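You operate a simulated robot arm through the tools that you are given. There is no shell and no other tool.

Carry out the task below with a simulated robot arm. There is one attempt and no reset: what you move stays moved.

Task
Run the heater on low until the air display reaches 12C, then turn it off.
Fine: first wind the wall vent shut and shut the heater guard; off before it passes 15C; change no other setting.

Only the result counts: the job must be done as asked and must still hold three seconds after the hand-in. Knocking over, shifting, dropping, spilling or breaking anything else fails it.

Robot
A 6-joint arm with a two-finger parallel gripper, fixed in place. Base frame: the origin is on the floor under the middle of its stand, x ahead of it, y to its left, z up. Readings come in mm, rad, newtons and seconds.
With the tool pointing down near the work surface it reaches from about 340 to 860 mm from the base axis. Its first joint turns from -2.007 to 2.007 rad. Payload 3.43 kg.
The TCP is the grasp point between the finger pads, 34 mm short of the fingertips. In the tool frame z runs along the fingers and y along their closing line. The gripper opens to 128 mm. The fingers are 24 mm wide and 12 mm thick; the gripper's body (48 by 130 mm) begins 96 mm behind the TCP.
Orientation is that of the tool frame in the base frame, as a unit quaternion [x, y, z, w]. With the fingers straight down and closing along the base's y, the tool's x points along the base's -x, its y along +y and its z along -z.

Tools
- The arm moves only by the tool apply_moves. Its arguments are lists of equal length, an entry for each row: "offset": the shift along the tool's x, y, z in mm, a list of three; "rotation": the turn, a rotation vector about the tool's x, y, z in rad, a list of three; "grip": the opening, from 0 (shut) to 1 (fully open). In form: {"offset": [[tx, ty, tz], ...], "rotation": [[rx, ry, rz], ...], "grip": [grip, ...]}. A call has 1 to 20 rows; each row shifts and turns the commanded pose from where the row before left it, along the tool's axes as they then stand. Each row takes 0.2 s and may step no farther than 50 mm and 0.15 rad from the row before; otherwise, or with a gripper value out of range, the whole call is refused. Where a pose cannot be reached the arm comes as near as it can. A force on the tool above 40 N (or 10 N above the force at the start of the call, whichever is more), or a blocked arm, ends the call early, and 0.2 s more pass. Each finger travels about 108 mm/s and halts on what it meets, pressing with about 25 N; the grip force reading is that of the motor and also rises with nothing between the fingers. The clock runs only during rows and for 0.2 s after the last one: add rows that do not move to give the fingers time. The reply holds the time, the measured pose of the TCP, the force on the tool along the base axes, the opening and the grip force, in the units named above and with some noise, with the torque about the TCP (base axes, N m) and any sound that the robot's microphone picked up.
- Cameras (640 x 400 px; columns grow to the right, rows downward): "scene" is fixed at [59, -510.8, 1585.6]; the picture's right is [0.85, -0.53, 0.00], its down [-0.25, -0.39, -0.89] and it looks along [0.47, 0.75, -0.46] (base axes); focal length 337 px, centre (320, 200). "wrist" rides on the gripper at [76, -11, -160] in the tool frame; the picture's right is [0.15, 0.99, 0.00], its down [-0.88, 0.13, -0.46] and it looks along [-0.45, 0.07, 0.89] (tool axes); focal length 234 px, centre (320, 200). There is no depth. A picture from a camera that has moved, and an enlarged one, comes with that camera's place and axes in the base frame and with its lens. The place of the scene camera against the robot may be out by one fixed shift of up to 25 mm in any direction.
- get_image(camera): a new picture of that camera. It takes no simulated time.
- lift_body(by): moves the trunk up (or, below 0, down) by that many mm; the arm rides with it, the base frame stays. It gives what a move gives, with no picture.
- enlarge(camera, box): a new picture of the part [left, top, right, bottom] of that camera's present view, enlarged. It takes no simulated time.
- job_done(): hands the job in; it is judged then, once.

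Places have to be worked out from the pictures, the camera data and where the tool is seen. Open the gripper and draw the arm clear of the work before you hand the job in, unless the task says otherwise.

The tools are called as name(argument=value, ...) on one line, values as JSON. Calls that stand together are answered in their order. apply_moves: Moves the arm, as the interface text tells. Its arguments: {"type":"object","properties":{"offset":{"type":"array","items":{"type":"array","items":{"type":"number"}}},"rotation":{"type":"array","items":{"type":"array","items":{"type":"number"}}},"grip":{"type":"array","items":{"type":"number"}}},"required":["offset","rotation","grip"]} The other tools are called the same way: lift_body (by) moves the trunk up or down; get_image (camera) takes a picture; enlarge (camera, box) takes an enlarged picture of a part of a camera's view; job_done () hands the job in.

At the start:

```text
clock: 0.0
eef_pos: [441.1, 192.7, 1295.9]
tool_rot: [-0.001, 1.0, 0.0, 0.001]
ft_force: [-0.7, 0.0, 0.3]
ft_torque: [0.0, -0.01, 0.0]
finger_gap: 128.0
gripper_force: 0.0
trunk travel left (down, up): [-625.0, 165.0]
```

scene: 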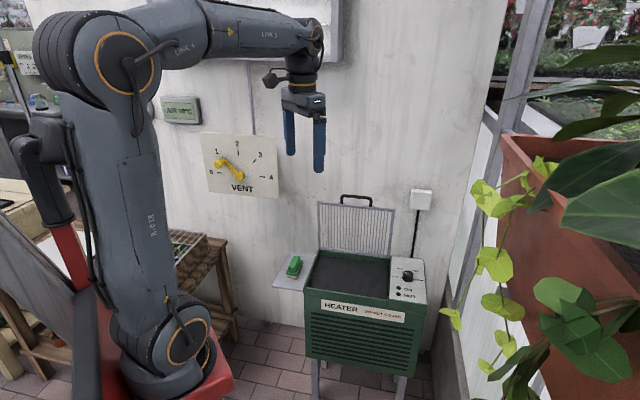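
wrist: 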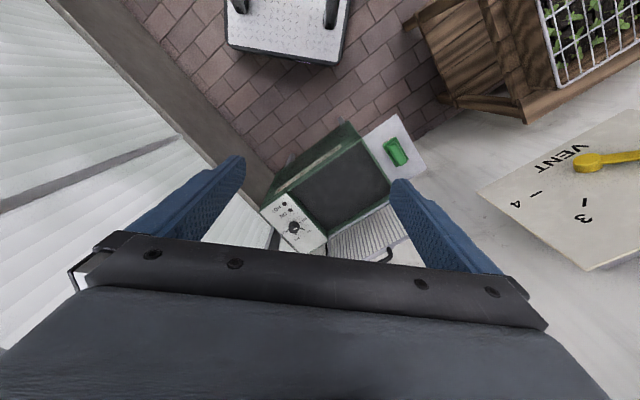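

I'll start by looking closely at the panel, vent, display and heater in enlarged scene views.

enlarge(camera="scene", box=[150, 80, 310, 180])

enlarge(camera="scene", box=[190, 120, 290, 200])

enlarge(camera="scene", box=[270, 180, 450, 330])

enlarge(camera="scene", box=[370, 240, 450, 320])

enlarge(camera="wrist", box=[240, 110, 460, 270])

```text
4.00 times, centred on (230, 130) of scene
camera zoom: at [59.0, -510.8, 1585.6], right [0.85, -0.53, 0.0], down [-0.25, -0.39, -0.89], along [0.47, 0.75, -0.46], focal length 1349 px, centre (680, 480)
```

zoom: 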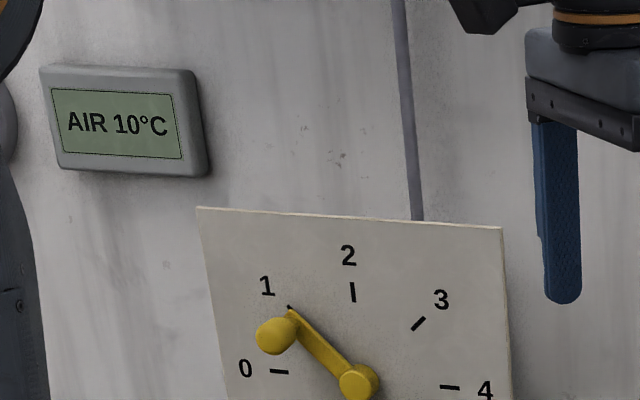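

```text
5.00 times, centred on (240, 160) of scene
camera zoom: at [59.0, -510.8, 1585.6], right [0.85, -0.53, 0.0], down [-0.25, -0.39, -0.89], along [0.47, 0.75, -0.46], focal length 1686 px, centre (720, 400)
```

zoom: 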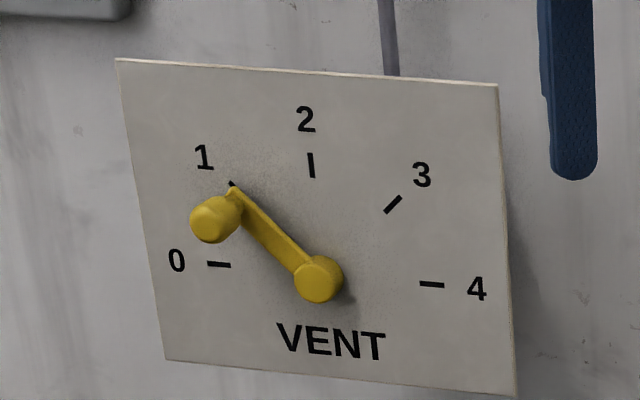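

```text
2.67 times, centred on (360, 255) of scene
camera zoom: at [59.0, -510.8, 1585.6], right [0.85, -0.53, 0.0], down [-0.25, -0.39, -0.89], along [0.47, 0.75, -0.46], focal length 899 px, centre (213, 53)
```

zoom: 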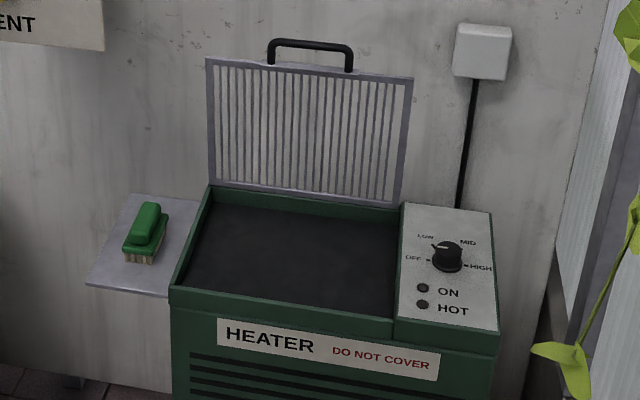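

```text
5.00 times, centred on (410, 280) of scene
camera zoom: at [59.0, -510.8, 1585.6], right [0.85, -0.53, 0.0], down [-0.25, -0.39, -0.89], along [0.47, 0.75, -0.46], focal length 1686 px, centre (-130, -200)
```

zoom: 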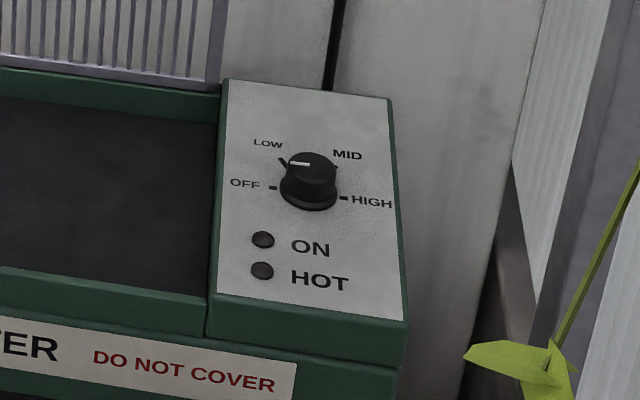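

```text
2.50 times, centred on (350, 190) of wrist
camera zoom: at [364.4, 180.7, 1455.1], right [-0.15, 0.99, 0.0], down [0.88, 0.13, 0.46], along [0.45, 0.07, -0.89], focal length 585 px, centre (245, 225)
```

zoom: 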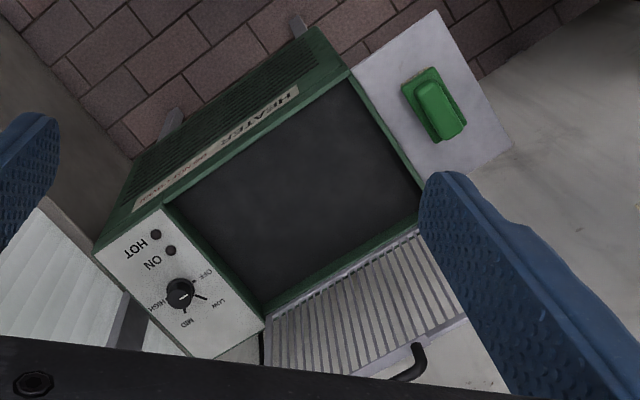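

The display reads AIR 10°C, the crank points at 1, the heater knob is at OFF and the guard is open. The wall runs at about 45° (x+y≈const). I'll yaw the tool 45° toward the wall and tilt it up to get better wrist views.

apply_moves(offset=[[0, 0, 0], [0, 0, 0], [0, 0, 0], [0, 0, 0], [0, 0, 0], [0, 0, 0], [0, 0, 0], [0, 0, 0], [0, 0, 0], [0, 0, 0]], rotation=[[0, 0, -0.1309], [0, 0, -0.1309], [0, 0, -0.1309], [0, 0, -0.1309], [0, 0, -0.1309], [0, 0, -0.1309], [0, -0.1309, 0], [0, -0.1309, 0], [0, -0.1309, 0], [0, -0.1309, 0]], grip=[1, 1, 1, 1, 1, 1, 1, 1, 1, 1])

get_image(camera="wrist")

get_image(camera="scene")

```text
clock: 2.2
eef_pos: [447.9, 194.8, 1295.7]
tool_rot: [-0.37, 0.892, 0.1, 0.239]
ft_force: [0.0, -0.2, -0.5]
ft_torque: [0.01, 0.0, -0.01]
finger_gap: 128.0
gripper_force: 0.1
out of reach, approached as far as the arm can: row 10
trunk travel left (down, up): [-625.0, 165.0]
```

```text
taken
camera wrist: at [352.9, 84.2, 1395.7], right [-0.79, 0.61, -0.07], down [0.29, 0.47, 0.83], along [0.54, 0.64, -0.55], focal length 234 px, centre (320, 200)
```

wrist: 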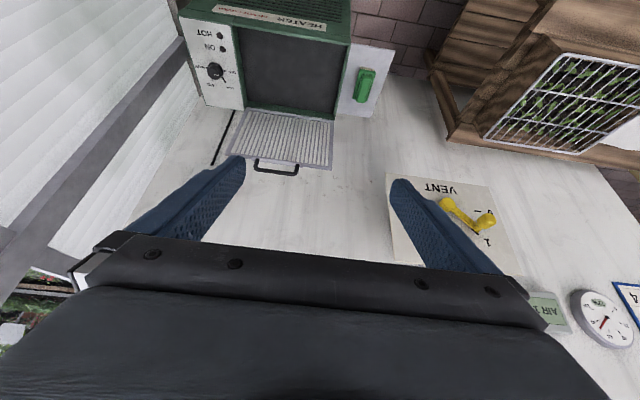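

```text
taken
```

scene: 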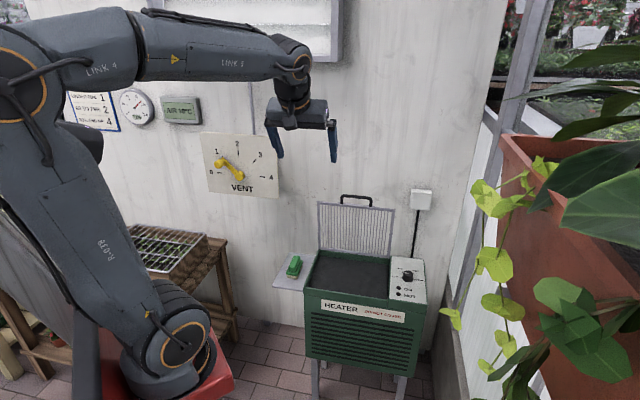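

There's an extra card and gauge on the wall; I'll read them and enlarge the wrist's view of the heater and vent.

enlarge(camera="scene", box=[60, 80, 140, 140])

enlarge(camera="wrist", box=[170, 0, 400, 180])

enlarge(camera="wrist", box=[380, 160, 640, 360])

enlarge(camera="scene", box=[110, 80, 210, 140])

```text
6.67 times, centred on (100, 110) of scene
camera zoom: at [59.0, -510.8, 1585.6], right [0.85, -0.53, 0.0], down [-0.25, -0.39, -0.89], along [0.47, 0.75, -0.46], focal length 2248 px, centre (1787, 800)
```

zoom: 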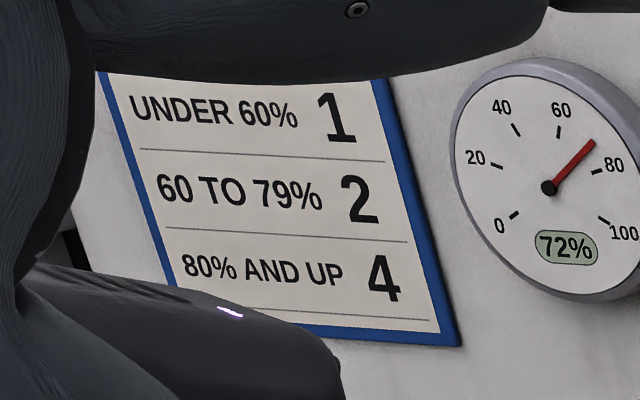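

```text
2.22 times, centred on (285, 90) of wrist
camera zoom: at [352.9, 84.2, 1395.7], right [-0.79, 0.61, -0.07], down [0.29, 0.47, 0.83], along [0.54, 0.64, -0.55], focal length 520 px, centre (398, 444)
```

zoom: 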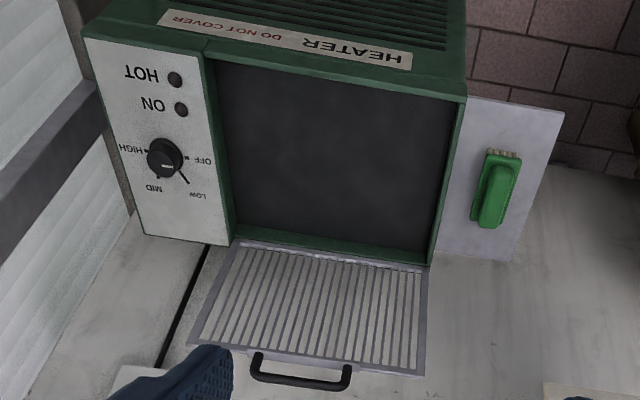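

```text
2.00 times, centred on (510, 260) of wrist
camera zoom: at [352.9, 84.2, 1395.7], right [-0.79, 0.61, -0.07], down [0.29, 0.47, 0.83], along [0.54, 0.64, -0.55], focal length 468 px, centre (-60, 80)
```

zoom: 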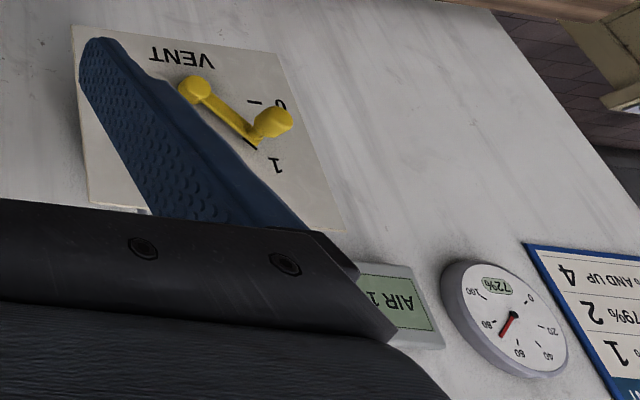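

```text
6.40 times, centred on (160, 110) of scene
camera zoom: at [59.0, -510.8, 1585.6], right [0.85, -0.53, 0.0], down [-0.25, -0.39, -0.89], along [0.47, 0.75, -0.46], focal length 2158 px, centre (1344, 776)
```

zoom: 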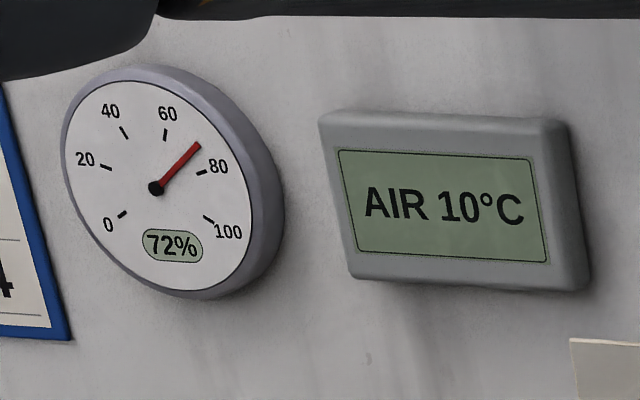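

Vent goal is 0 (the card and hygrometer don't apply here). I put the hub near (422,675,1050) and the crank peg's tip near (355,692,1110). I move to a stand-off in front of the peg, then level the tool toward the wall.

apply_moves(offset=[[-4.2, 34.8, 20.3], [-4.2, 34.8, 20.3], [-4.2, 34.8, 20.3], [-4.2, 34.8, 20.3], [-4.2, 34.8, 20.3], [-4.2, 34.8, 20.3], [-4.2, 34.8, 20.3], [-4.2, 34.8, 20.3], [-4.2, 34.8, 20.3], [-4.2, 34.8, 20.3], [-4.2, 34.8, 20.3], [-4.2, 34.8, 20.3]], rotation=[[0, 0, 0], [0, 0, 0], [0, 0, 0], [0, 0, 0], [0, 0, 0], [0, 0, 0], [0, 0, 0], [0, 0, 0], [0, 0, 0], [0, 0, 0], [0, 0, 0], [0, 0, 0]], grip=[1, 1, 1, 1, 1, 1, 1, 1, 1, 1, 1, 1])

get_image(camera="wrist")

get_image(camera="scene")

```text
clock: 4.8
eef_pos: [267.1, 607.0, 1110.2]
tool_rot: [-0.37, 0.892, 0.1, 0.24]
ft_force: [0.8, -0.1, 0.0]
ft_torque: [0.04, 0.02, 0.05]
finger_gap: 127.8
gripper_force: 0.0
trunk travel left (down, up): [-625.0, 165.0]
```

```text
taken
camera wrist: at [172.9, 495.3, 1209.9], right [-0.79, 0.61, -0.07], down [0.29, 0.47, 0.84], along [0.54, 0.64, -0.54], focal length 234 px, centre (320, 200)
```

wrist: 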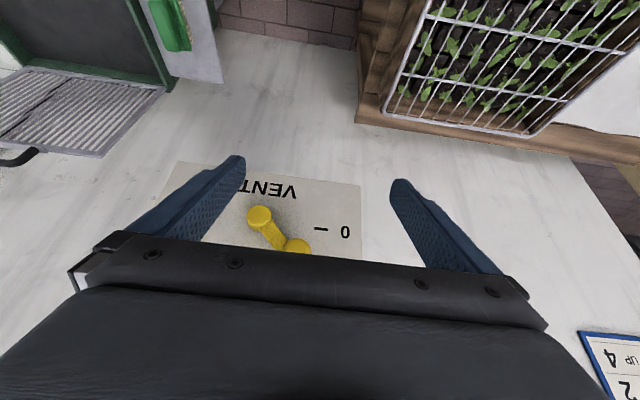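

```text
taken
```

scene: 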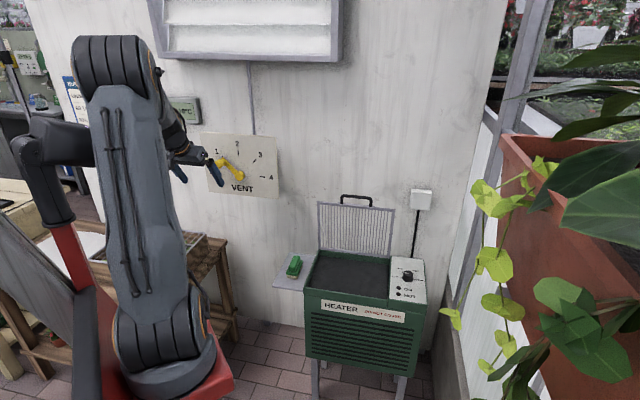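

The pose tracks well. Now I'll level the tool onto the wall normal and roll 45° so the fingers close across the crank arm.

apply_moves(offset=[[0, 0, 0], [0, 0, 0], [0, 0, 0], [0, 0, 0], [0, 0, 0], [0, 0, 0], [0, 0, 0], [0, 0, 0], [0, 0, 0], [0, 0, 0], [0, 0, 0], [0, 0, 0], [0, 0, 0]], rotation=[[0, -0.1496, 0], [0, -0.1496, 0], [0, -0.1496, 0], [0, -0.1496, 0], [0, -0.1496, 0], [0, -0.1496, 0], [0, -0.1496, 0], [0, 0, -0.1309], [0, 0, -0.1309], [0, 0, -0.1309], [0, 0, -0.1309], [0, 0, -0.1309], [0, 0, -0.1309]], grip=[1, 1, 1, 1, 1, 1, 1, 1, 1, 1, 1, 1, 1])

get_image(camera="wrist")

get_image(camera="scene")

```text
clock: 7.6
eef_pos: [274.2, 603.4, 1111.8]
tool_rot: [-0.499, 0.501, -0.003, 0.707]
ft_force: [0.8, 0.5, 0.3]
ft_torque: [-0.01, -0.01, 0.01]
finger_gap: 127.9
gripper_force: 0.2
trunk travel left (down, up): [-625.0, 165.0]
```

```text
taken
camera wrist: at [203.6, 448.7, 1065.4], right [-0.42, 0.42, -0.8], down [-0.83, 0.19, 0.53], along [0.38, 0.89, 0.27], focal length 234 px, centre (320, 200)
```

wrist: 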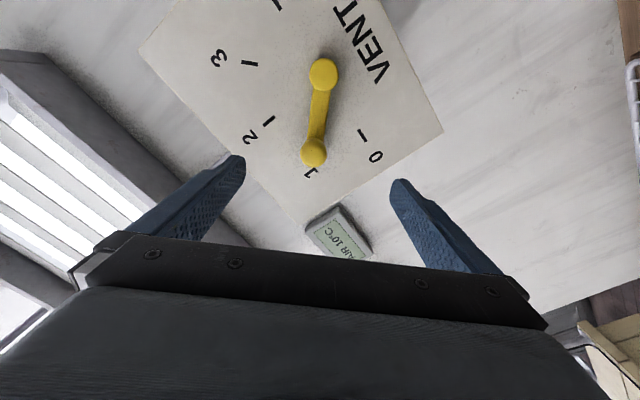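

```text
taken
```

scene: 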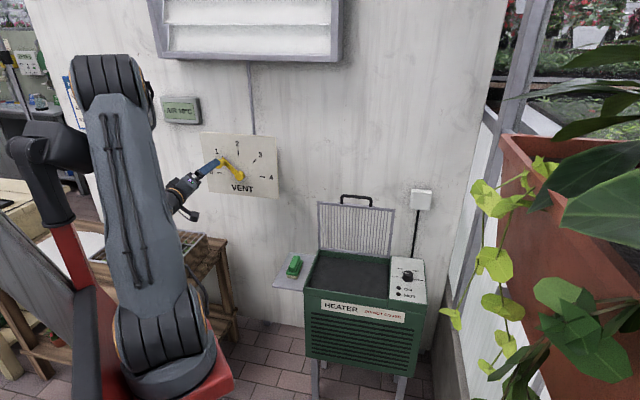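

I'll enlarge the crank from this view to locate the peg against the tool axis.

enlarge(camera="wrist", box=[220, 40, 420, 240])

enlarge(camera="scene", box=[160, 120, 280, 220])

```text
2.00 times, centred on (320, 140) of wrist
camera zoom: at [203.6, 448.7, 1065.4], right [-0.42, 0.42, -0.8], down [-0.83, 0.19, 0.53], along [0.38, 0.89, 0.27], focal length 468 px, centre (320, 320)
```

zoom: 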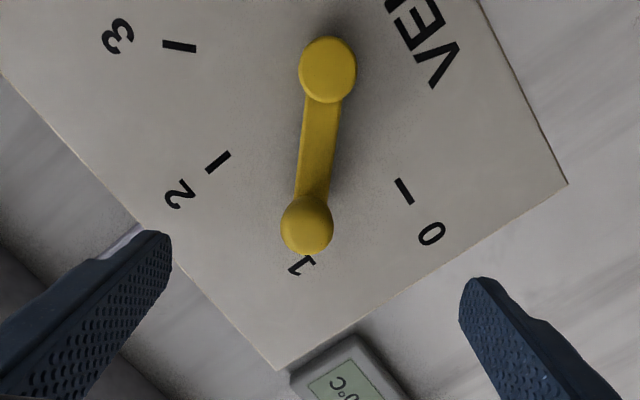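

```text
4.00 times, centred on (220, 170) of scene
camera zoom: at [59.0, -510.8, 1585.6], right [0.85, -0.53, 0.0], down [-0.25, -0.39, -0.89], along [0.47, 0.75, -0.46], focal length 1349 px, centre (720, 320)
```

zoom: 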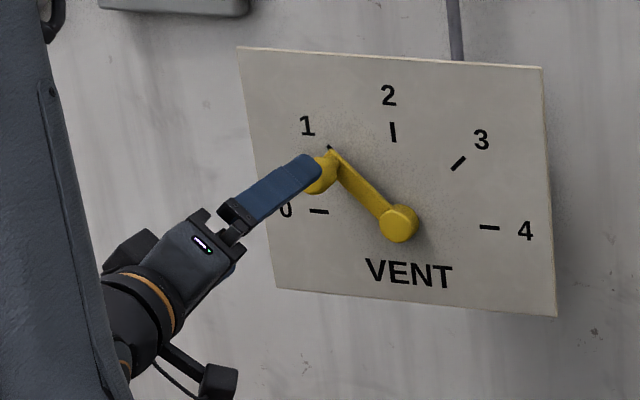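

The peg's tip sits near (356,678,1116), 80 mm from the hub (419.5,662,1059). I'll correct the small lateral offset and advance most of the way, then check.

apply_moves(offset=[[0.6, -6.6, 10], [0, 0, 20], [0, 0, 20], [0, 0, 20], [0, 0, 0]], rotation=[[0, 0, 0], [0, 0, 0], [0, 0, 0], [0, 0, 0], [0, 0, 0]], grip=[1, 1, 1, 1, 1])

get_image(camera="wrist")

enlarge(camera="scene", box=[160, 120, 280, 220])

```text
clock: 8.8
eef_pos: [324.4, 651.5, 1114.1]
tool_rot: [-0.5, 0.501, 0.0, 0.707]
ft_force: [-0.1, 0.5, 0.3]
ft_torque: [0.01, 0.02, -0.02]
finger_gap: 128.1
gripper_force: 0.1
trunk travel left (down, up): [-625.0, 165.0]
```

```text
taken
camera wrist: at [254.3, 495.8, 1067.8], right [-0.42, 0.42, -0.8], down [-0.83, 0.18, 0.53], along [0.37, 0.89, 0.27], focal length 234 px, centre (320, 200)
```

wrist: 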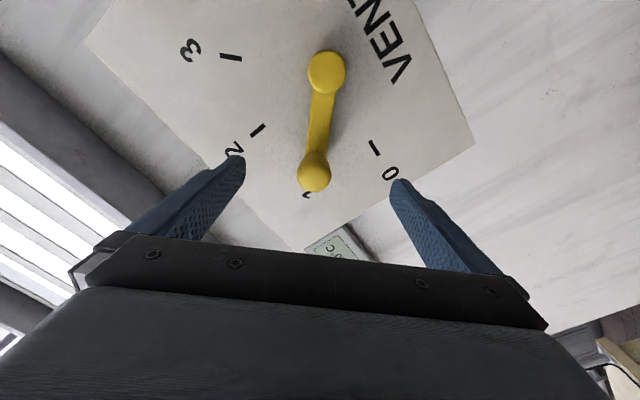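

```text
4.00 times, centred on (220, 170) of scene
camera zoom: at [59.0, -510.8, 1585.6], right [0.85, -0.53, 0.0], down [-0.25, -0.39, -0.89], along [0.47, 0.75, -0.46], focal length 1349 px, centre (720, 320)
```

zoom: 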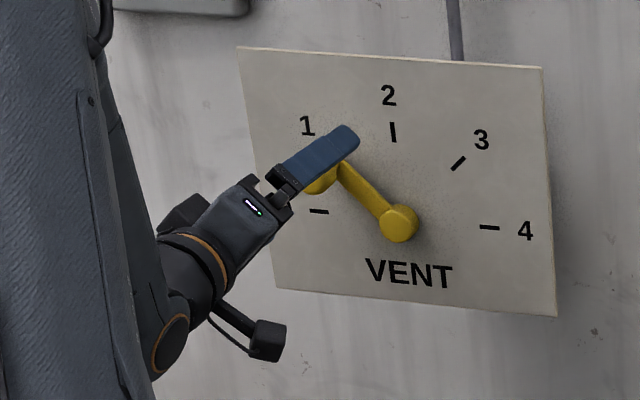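

Alignment looks good, with the peg about 4 mm off toward tool −y. I advance 30 mm and close on the peg.

apply_moves(offset=[[0, -4, 15], [0, 0, 15], [0, 0, 0], [0, 0, 0], [0, 0, 0], [0, 0, 0]], rotation=[[0, 0, 0], [0, 0, 0], [0, 0, 0], [0, 0, 0], [0, 0, 0], [0, 0, 0]], grip=[1, 1, 1, 0.5, 0.3, 0.2])

get_image(camera="wrist")

enlarge(camera="scene", box=[160, 120, 280, 220])

```text
clock: 10.2
eef_pos: [346.2, 672.3, 1117.0]
tool_rot: [-0.499, 0.501, 0.0, 0.707]
ft_force: [0.8, -0.8, 0.5]
ft_torque: [-0.02, -0.07, -0.04]
finger_gap: 30.3
gripper_force: 44.8
trunk travel left (down, up): [-625.0, 165.0]
```

```text
taken
camera wrist: at [277.5, 514.8, 1071.1], right [-0.42, 0.42, -0.8], down [-0.83, 0.18, 0.53], along [0.37, 0.89, 0.27], focal length 234 px, centre (320, 200)
```

wrist: 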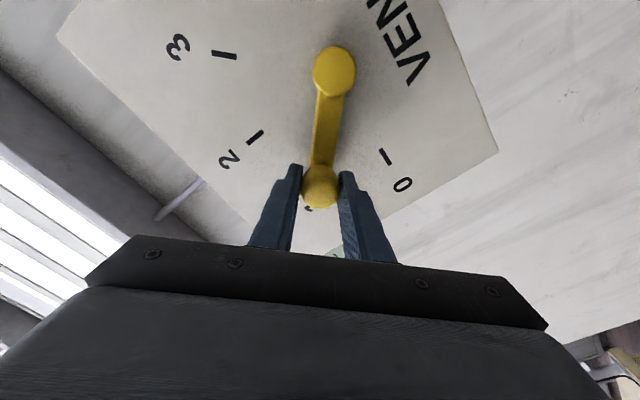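

```text
4.00 times, centred on (220, 170) of scene
camera zoom: at [59.0, -510.8, 1585.6], right [0.85, -0.53, 0.0], down [-0.25, -0.39, -0.89], along [0.47, 0.75, -0.46], focal length 1349 px, centre (720, 320)
```

zoom: 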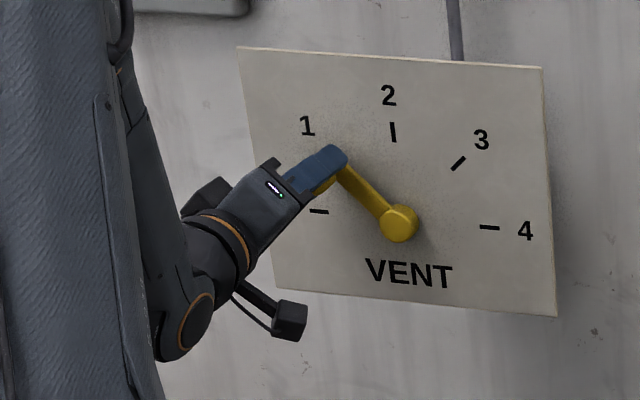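

Peg gripped (gap 30.3 mm). I'll swing the crank counter-clockwise toward 0 about the hub in 5° steps, checking partway.

apply_moves(offset=[[0.31, 7.1, 0], [0.31, 7.1, 0], [0.31, 7.1, 0], [0.31, 7.1, 0]], rotation=[[0, 0, -0.0873], [0, 0, -0.0873], [0, 0, -0.0873], [0, 0, -0.0873]], grip=[0.2, 0.2, 0.2, 0.2])

enlarge(camera="scene", box=[160, 120, 280, 220])

get_image(camera="wrist")

```text
clock: 11.2
eef_pos: [335.8, 683.4, 1092.0]
tool_rot: [-0.581, 0.406, -0.124, 0.695]
ft_force: [11.0, -3.8, 1.1]
ft_torque: [-0.21, -0.3, -0.27]
finger_gap: 30.5
gripper_force: 44.9
trunk travel left (down, up): [-625.0, 165.0]
```

```text
4.00 times, centred on (220, 170) of scene
camera zoom: at [59.0, -510.8, 1585.6], right [0.85, -0.53, 0.0], down [-0.25, -0.39, -0.89], along [0.47, 0.75, -0.46], focal length 1349 px, centre (720, 320)
```

zoom: 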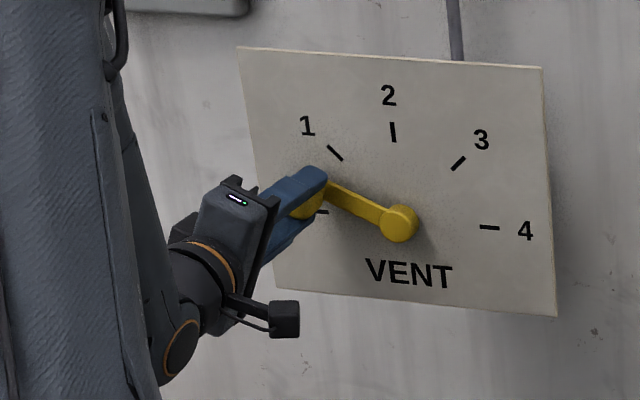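

```text
taken
camera wrist: at [273.8, 518.4, 1070.2], right [-0.2, 0.2, -0.96], down [-0.92, 0.28, 0.25], along [0.32, 0.94, 0.13], focal length 234 px, centre (320, 200)
```

wrist: 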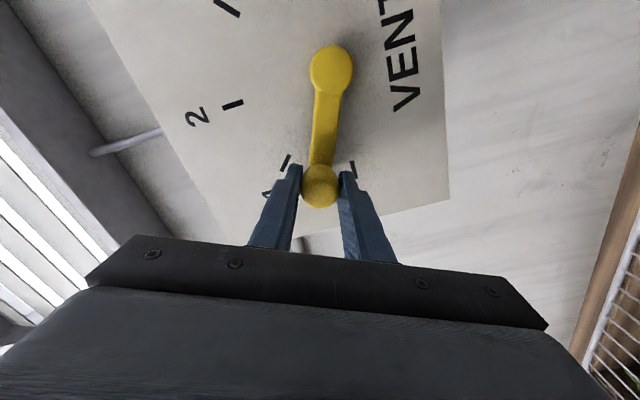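

The crank follows (now ~155° of the way, between 1 and 0). Continue the remaining ~25°, easing slightly inward to relieve the radial pull.

apply_moves(offset=[[0.8, 7.0, 0], [0.8, 7.0, 0], [0.6, 7.0, 0], [0.4, 7.0, 0]], rotation=[[0, 0, -0.0873], [0, 0, -0.0873], [0, 0, -0.0873], [0, 0, -0.0873]], grip=[0.2, 0.2, 0.2, 0.2])

enlarge(camera="scene", box=[160, 120, 280, 220])

get_image(camera="wrist")

```text
clock: 12.2
eef_pos: [330.9, 688.3, 1066.2]
tool_rot: [-0.641, 0.298, -0.242, 0.664]
ft_force: [19.8, 5.5, -6.1]
ft_torque: [0.14, 0.12, 0.0]
finger_gap: 30.7
gripper_force: 45.1
trunk travel left (down, up): [-625.0, 165.0]
```

```text
4.00 times, centred on (220, 170) of scene
camera zoom: at [59.0, -510.8, 1585.6], right [0.85, -0.53, 0.0], down [-0.25, -0.39, -0.89], along [0.47, 0.75, -0.46], focal length 1349 px, centre (720, 320)
```

zoom: 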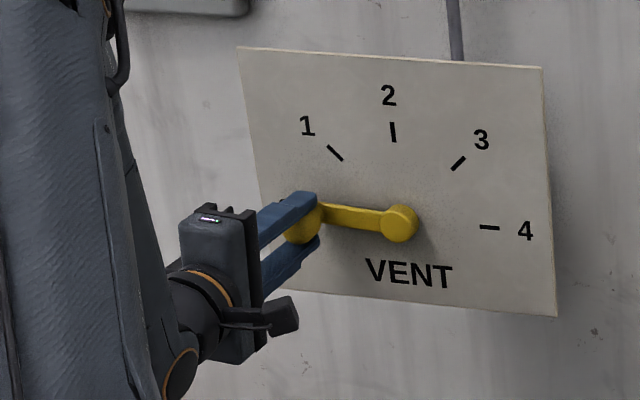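

```text
taken
camera wrist: at [271.5, 520.8, 1070.3], right [0.04, -0.04, -1.0], down [-0.95, 0.31, -0.05], along [0.31, 0.95, -0.03], focal length 234 px, centre (320, 200)
```

wrist: 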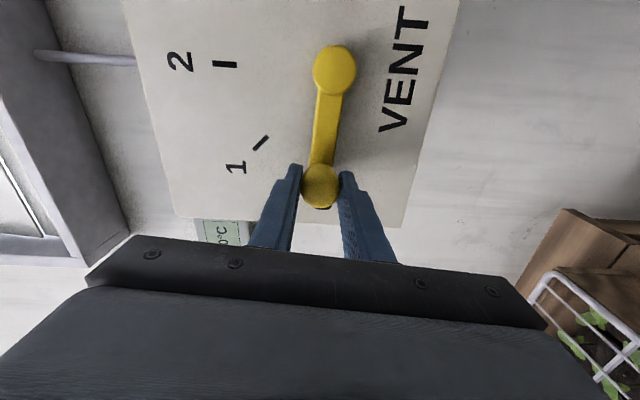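

The crank is about 5° short of the 0 tick. I'll finish with two small steps, watching the force.

apply_moves(offset=[[1.0, 3.6, 1.0], [0.6, 3.6, 0.5], [0, 0, 0]], rotation=[[0, 0, -0.0436], [0, 0, -0.0436], [0, 0, 0]], grip=[0.2, 0.2, 0.2])

enlarge(camera="scene", box=[180, 130, 280, 200])

enlarge(camera="wrist", box=[200, 0, 480, 220])

```text
clock: 13.0
eef_pos: [330.4, 688.8, 1059.7]
tool_rot: [-0.654, 0.268, -0.27, 0.654]
ft_force: [-7.3, -11.3, -0.6]
ft_torque: [0.18, 0.21, -0.37]
finger_gap: 30.8
gripper_force: 45.2
trunk travel left (down, up): [-625.0, 165.0]
```

```text
5.71 times, centred on (230, 165) of scene
camera zoom: at [59.0, -510.8, 1585.6], right [0.85, -0.53, 0.0], down [-0.25, -0.39, -0.89], along [0.47, 0.75, -0.46], focal length 1926 px, centre (834, 400)
```

zoom: 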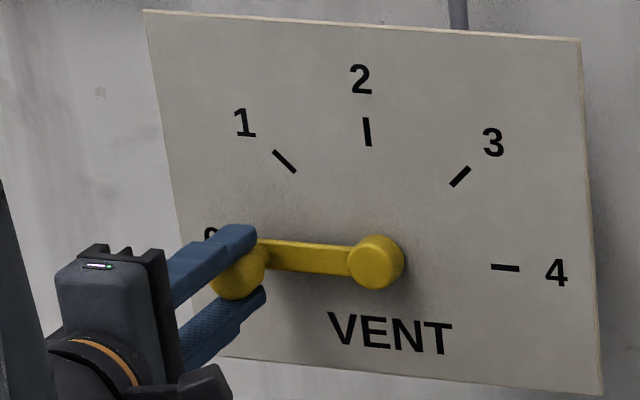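

```text
1.82 times, centred on (340, 110) of wrist
camera zoom: at [271.2, 521.4, 1070.5], right [0.1, -0.1, -0.99], down [-0.95, 0.3, -0.13], along [0.31, 0.95, -0.07], focal length 426 px, centre (284, 364)
```

zoom: 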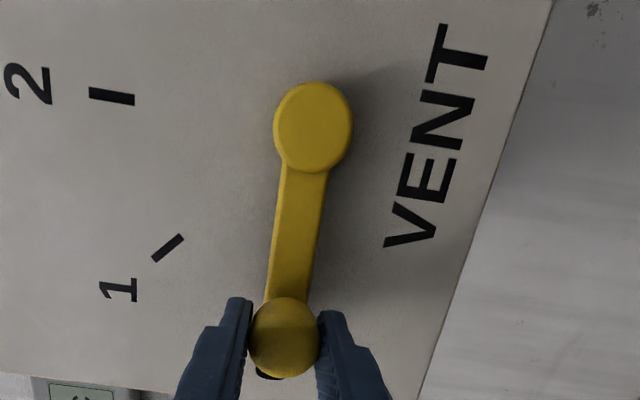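

The crank is horizontal, at 0. I release and back straight out, then check the pointer against the tick.

apply_moves(offset=[[0, 0, 0], [0, 0, 0], [0, 0, 0], [0, 0, -20], [0, 0, -30], [0, 0, -40], [0, 0, -40], [0, 0, 0]], rotation=[[0, 0, 0], [0, 0, 0], [0, 0, 0], [0, 0, 0], [0, 0, 0], [0, 0, 0], [0, 0, 0], [0, 0, 0]], grip=[0.4, 0.6, 0.7, 0.7, 0.7, 0.7, 0.7, 0.7])

enlarge(camera="scene", box=[180, 130, 280, 200])

get_image(camera="wrist")

```text
clock: 15.0
eef_pos: [302.9, 571.5, 1048.0]
tool_rot: [0.644, -0.304, 0.308, -0.631]
ft_force: [0.0, 0.4, 0.5]
ft_torque: [-0.05, 0.03, -0.01]
finger_gap: 89.8
gripper_force: 0.1
trunk travel left (down, up): [-625.0, 165.0]
stopped in row 8: the arm was blocked; the commanded pose is now the measured one
```

```text
5.71 times, centred on (230, 165) of scene
camera zoom: at [59.0, -510.8, 1585.6], right [0.85, -0.53, 0.0], down [-0.25, -0.39, -0.89], along [0.47, 0.75, -0.46], focal length 1926 px, centre (834, 400)
```

zoom: 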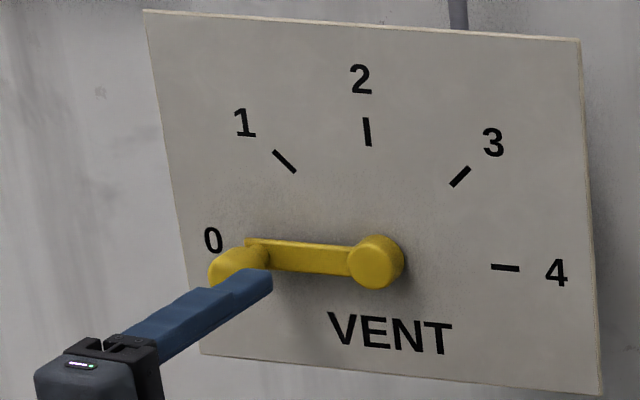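

```text
taken
camera wrist: at [225.8, 411.7, 1061.5], right [0.09, -0.13, -0.99], down [-0.91, 0.4, -0.13], along [0.41, 0.91, -0.08], focal length 234 px, centre (320, 200)
```

wrist: 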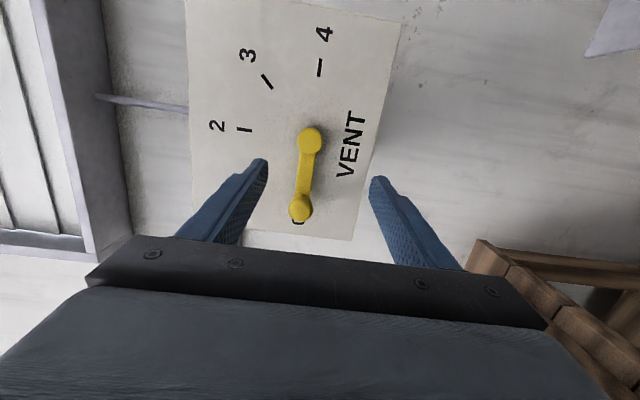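

The crank stayed on 0. The arm reported a block while backing out (force ≈ 0, so probably a joint or folding limit); let me look at the whole scene.

get_image(camera="scene")

enlarge(camera="scene", box=[60, 20, 300, 220])

```text
taken
```

scene: 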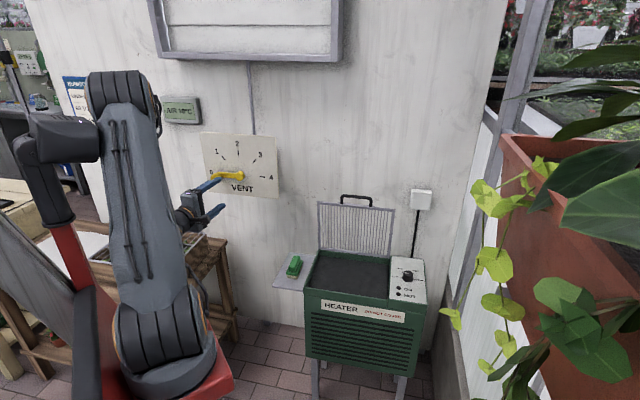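

```text
2.00 times, centred on (180, 120) of scene
camera zoom: at [59.0, -510.8, 1585.6], right [0.85, -0.53, 0.0], down [-0.25, -0.39, -0.89], along [0.47, 0.75, -0.46], focal length 674 px, centre (600, 360)
```

zoom: 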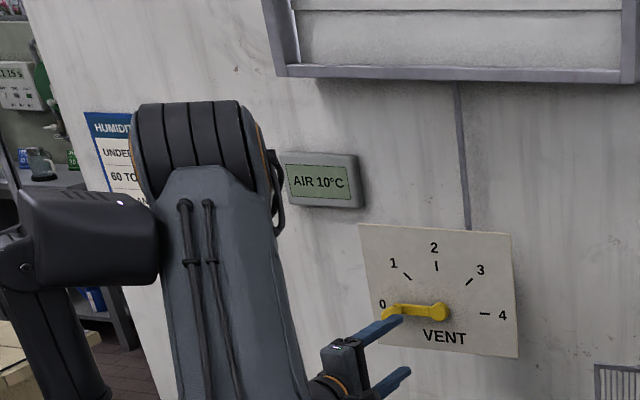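

The arm just folded too tightly; the vent is done and at 0. Now I'll study the guard's handle and the gap to the wall from the scene camera.

enlarge(camera="scene", box=[310, 185, 410, 265])

enlarge(camera="scene", box=[330, 188, 380, 218])

```text
5.00 times, centred on (360, 225) of scene
camera zoom: at [59.0, -510.8, 1585.6], right [0.85, -0.53, 0.0], down [-0.25, -0.39, -0.89], along [0.47, 0.75, -0.46], focal length 1686 px, centre (120, 75)
```

zoom: 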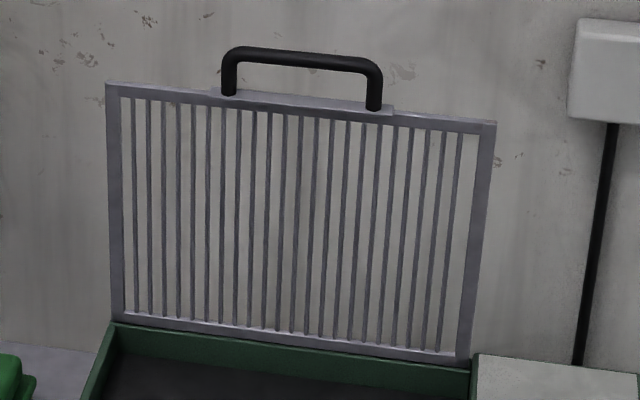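

```text
12.80 times, centred on (355, 203) of scene
camera zoom: at [59.0, -510.8, 1585.6], right [0.85, -0.53, 0.0], down [-0.25, -0.39, -0.89], along [0.47, 0.75, -0.46], focal length 4315 px, centre (-128, 162)
```

zoom: 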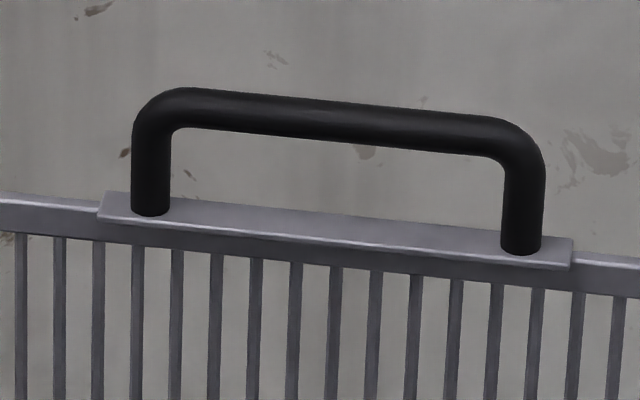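

The handle is a 12 mm bar with ~29 mm clear beneath it, near (781,392,985); the hinge is about z 742. The tool already closes vertically, so I'll go to a stand-off 100 mm in front of the handle.

apply_moves(offset=[[37.6, 5.6, 11.9], [37.6, 5.6, 11.9], [37.6, 5.6, 11.9], [37.6, 5.6, 11.9], [37.6, 5.6, 11.9], [37.6, 5.6, 11.9], [37.6, 5.6, 11.9], [37.6, 5.6, 11.9], [37.6, 5.6, 11.9], [37.6, 5.6, 11.9], [37.6, 5.6, 11.9], [37.6, 5.6, 11.9], [0, 0, 0]], rotation=[[0, 0, 0], [0, 0, 0], [0, 0, 0], [0, 0, 0], [0, 0, 0], [0, 0, 0], [0, 0, 0], [0, 0, 0], [0, 0, 0], [0, 0, 0], [0, 0, 0], [0, 0, 0], [0, -0.11, 0]], grip=[0.7, 0.7, 0.7, 0.7, 0.7, 0.7, 0.7, 0.7, 0.7, 0.7, 0.7, 0.7, 0.7])

get_image(camera="wrist")

get_image(camera="scene")

```text
clock: 17.8
eef_pos: [492.5, 478.2, 1001.9]
tool_rot: [0.636, -0.315, 0.316, -0.629]
ft_force: [0.8, 0.4, 0.5]
ft_torque: [-0.02, 0.05, -0.02]
finger_gap: 89.7
gripper_force: 0.0
out of reach, approached as far as the arm can: row 5, 6, 7, 8, 9, 10, 11, 12, 13
trunk travel left (down, up): [-625.0, 165.0]
```

```text
taken
camera wrist: at [410.5, 321.6, 1013.9], right [0.08, -0.13, -0.99], down [-0.89, 0.43, -0.13], along [0.44, 0.9, -0.08], focal length 234 px, centre (320, 200)
```

wrist: 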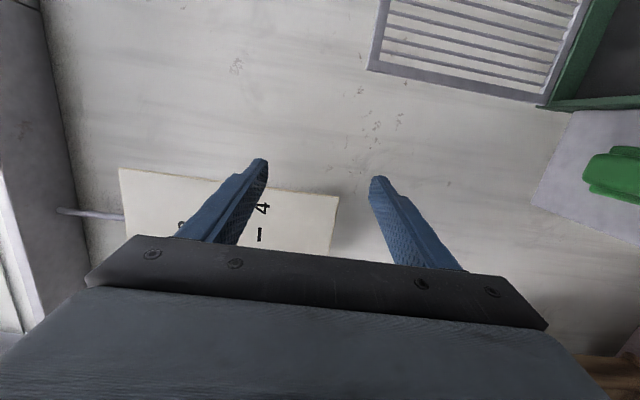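

```text
taken
```

scene: 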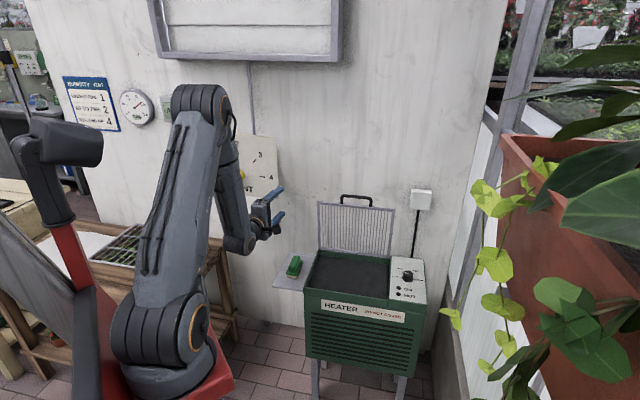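

The arm stalled at (492,478,1002), reported as out of reach. I'll look closely at its configuration before choosing another approach.

enlarge(camera="scene", box=[100, 70, 340, 400])

enlarge(camera="scene", box=[180, 160, 320, 270])

```text
1.21 times, centred on (220, 235) of scene
camera zoom: at [59.0, -510.8, 1585.6], right [0.85, -0.53, 0.0], down [-0.25, -0.39, -0.89], along [0.47, 0.75, -0.46], focal length 409 px, centre (441, 158)
```

zoom: 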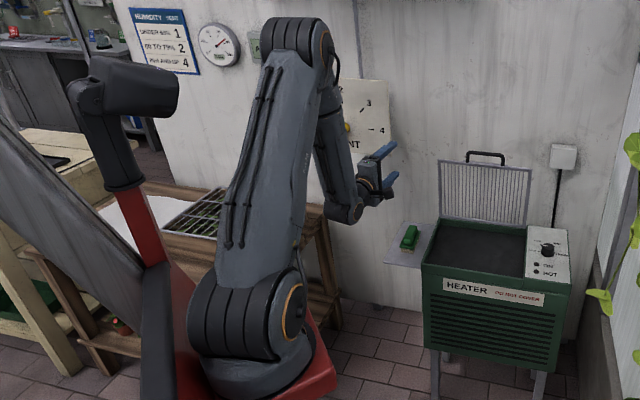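

```text
3.64 times, centred on (250, 215) of scene
camera zoom: at [59.0, -510.8, 1585.6], right [0.85, -0.53, 0.0], down [-0.25, -0.39, -0.89], along [0.47, 0.75, -0.46], focal length 1226 px, centre (574, 146)
```

zoom: 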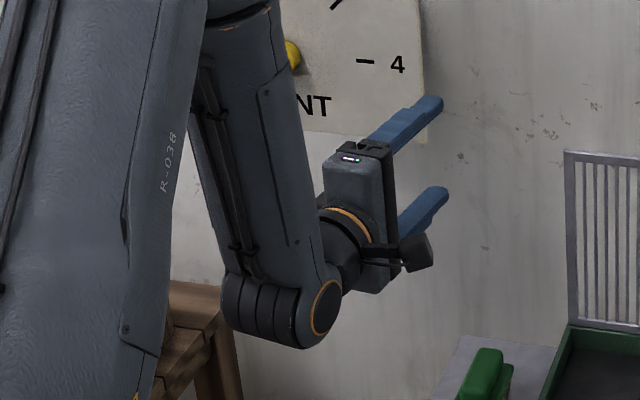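

The arm's wrist roll (−90°) seems to be what blocks it once the target crosses to the right. I'll roll the tool back +90° (camera underneath) and see how the pose responds.

apply_moves(offset=[[0, 0, 0], [0, 0, 0], [0, 0, 0], [0, 0, 0], [0, 0, 0], [0, 0, 0], [0, 0, 0], [0, 0, 0], [0, 0, 0], [0, 0, 0], [0, 0, 0]], rotation=[[0, 0, 0.1428], [0, 0, 0.1428], [0, 0, 0.1428], [0, 0, 0.1428], [0, 0, 0.1428], [0, 0, 0.1428], [0, 0, 0.1428], [0, 0, 0.1428], [0, 0, 0.1428], [0, 0, 0.1428], [0, 0, 0.1428]], grip=[0.7, 0.7, 0.7, 0.7, 0.7, 0.7, 0.7, 0.7, 0.7, 0.7, 0.7])

get_image(camera="scene")

```text
clock: 20.2
eef_pos: [492.8, 485.2, 1007.9]
tool_rot: [-0.247, 0.667, 0.198, 0.675]
ft_force: [-0.4, -0.2, 0.4]
ft_torque: [-0.01, 0.01, 0.0]
finger_gap: 89.6
gripper_force: 0.0
out of reach, approached as far as the arm can: row 11
trunk travel left (down, up): [-625.0, 165.0]
```

```text
taken
```

scene: 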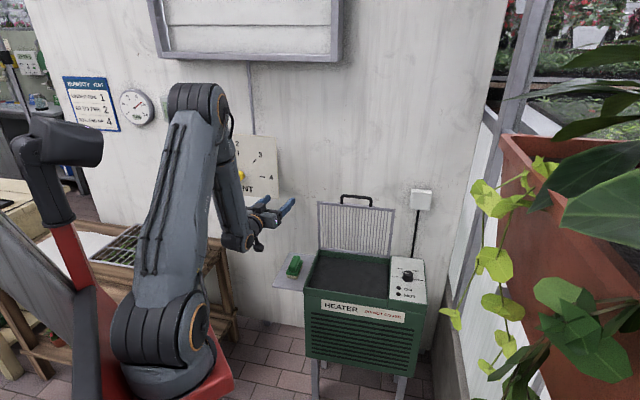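

That confirms it: the block is the arm's inner folding limit (the wrist must stay ~430+ mm from the axis), not roll. I'll push out slightly, square the tool to the wall, then slide right in front of the guard handle.

apply_moves(offset=[[-0.3, 2.3, 16.5], [-0.3, 2.3, 16.5], [0, 0, 0], [0, -20, 0], [1.0, -38, -1], [3.3, -38, -2], [3.3, -38, -2], [3.3, -38, -2], [3.3, -38, -2], [3.3, -38, -2], [3.3, -20, -2]], rotation=[[0, 0, 0], [0, 0, 0], [-0.145, 0, 0], [0, 0, 0], [0, 0, 0], [0, 0, 0], [0, 0, 0], [0, 0, 0], [0, 0, 0], [0, 0, 0], [0, 0, 0]], grip=[0.7, 0.7, 0.7, 0.7, 0.7, 0.7, 0.7, 0.7, 0.7, 0.7, 0.7])

get_image(camera="wrist")

get_image(camera="scene")

```text
clock: 22.6
eef_pos: [488.2, 463.0, 1017.6]
tool_rot: [-0.25, 0.669, 0.193, 0.673]
ft_force: [0.7, 0.0, 0.5]
ft_torque: [0.01, 0.0, 0.0]
finger_gap: 89.8
gripper_force: 0.0
out of reach, approached as far as the arm can: row 3, 4, 5, 6, 7, 8, 9, 10, 11
trunk travel left (down, up): [-625.0, 165.0]
```

```text
taken
camera wrist: at [368.8, 353.1, 945.9], right [-0.58, 0.78, -0.22], down [-0.47, -0.1, 0.88], along [0.66, 0.62, 0.43], focal length 234 px, centre (320, 200)
```

wrist: 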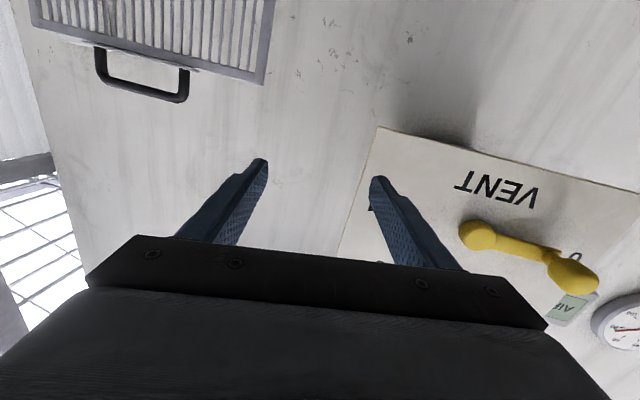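

```text
taken
```

scene: 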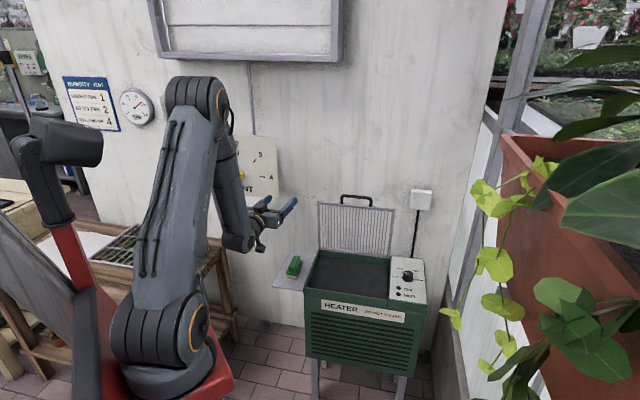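

Blocked again: this looks like the forearm-roll joint at its limit (the wrist "flipped" when I levelled the tool left of the arm plane). Before re-planning, I'll use this view to measure the handle and wall gap.

enlarge(camera="wrist", box=[20, 0, 280, 160])

enlarge(camera="wrist", box=[80, 30, 200, 110])

```text
2.46 times, centred on (150, 80) of wrist
camera zoom: at [368.8, 353.1, 945.9], right [-0.58, 0.78, -0.22], down [-0.47, -0.1, 0.88], along [0.66, 0.62, 0.43], focal length 576 px, centre (738, 495)
```

zoom: 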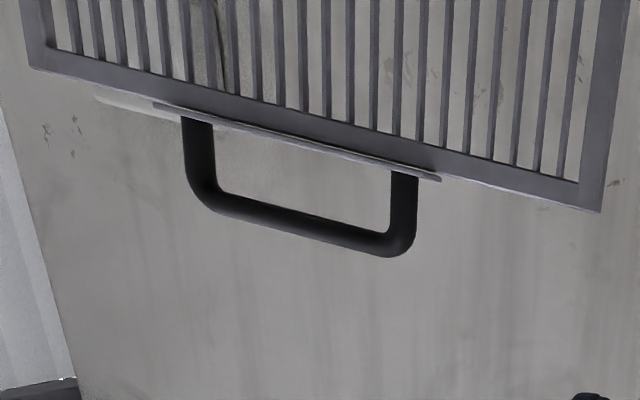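

```text
5.00 times, centred on (140, 70) of wrist
camera zoom: at [368.8, 353.1, 945.9], right [-0.58, 0.78, -0.22], down [-0.47, -0.1, 0.88], along [0.66, 0.62, 0.43], focal length 1171 px, centre (1220, 850)
```

zoom: 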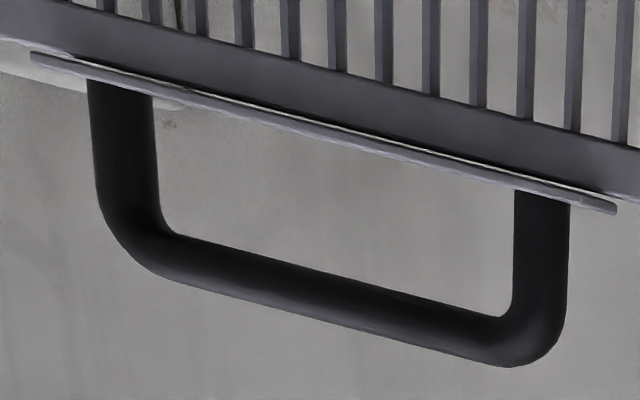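

The wall itself is ~p=985 mm (well behind the guard), and the bar refines to about (764,375,1000). So I can grip it with the tool pointing down, its natural posture. I'll undo the wrist flip: shift left slightly, then pitch the tool down.

apply_moves(offset=[[-10, 32, 0.6], [-10, 32, 0.6], [-10, 32, 0.6], [0, 0, 0], [0, 0, 0], [0, 0, 0], [0, 0, 0], [0, 0, 0], [0, 0, 0]], rotation=[[0, 0, 0], [0, 0, 0], [0, 0, 0], [0, 0.1428, 0], [0, 0.1428, 0], [0, 0.1428, 0], [0, 0.1428, 0], [0, 0.1428, 0], [0, 0.1428, 0]], grip=[0.7, 0.7, 0.7, 0.7, 0.7, 0.7, 0.7, 0.7, 0.7])

get_image(camera="scene")

```text
clock: 24.6
eef_pos: [426.1, 541.1, 1043.9]
tool_rot: [-0.322, 0.882, 0.08, 0.334]
ft_force: [0.0, 0.1, -0.1]
ft_torque: [0.04, -0.02, -0.03]
finger_gap: 89.7
gripper_force: 0.1
trunk travel left (down, up): [-625.0, 165.0]
```

```text
taken
```

scene: 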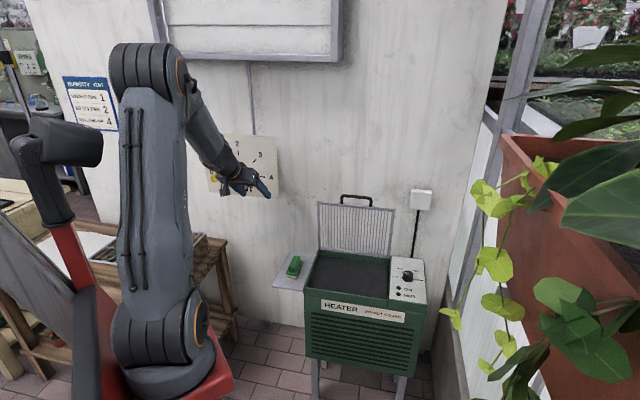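

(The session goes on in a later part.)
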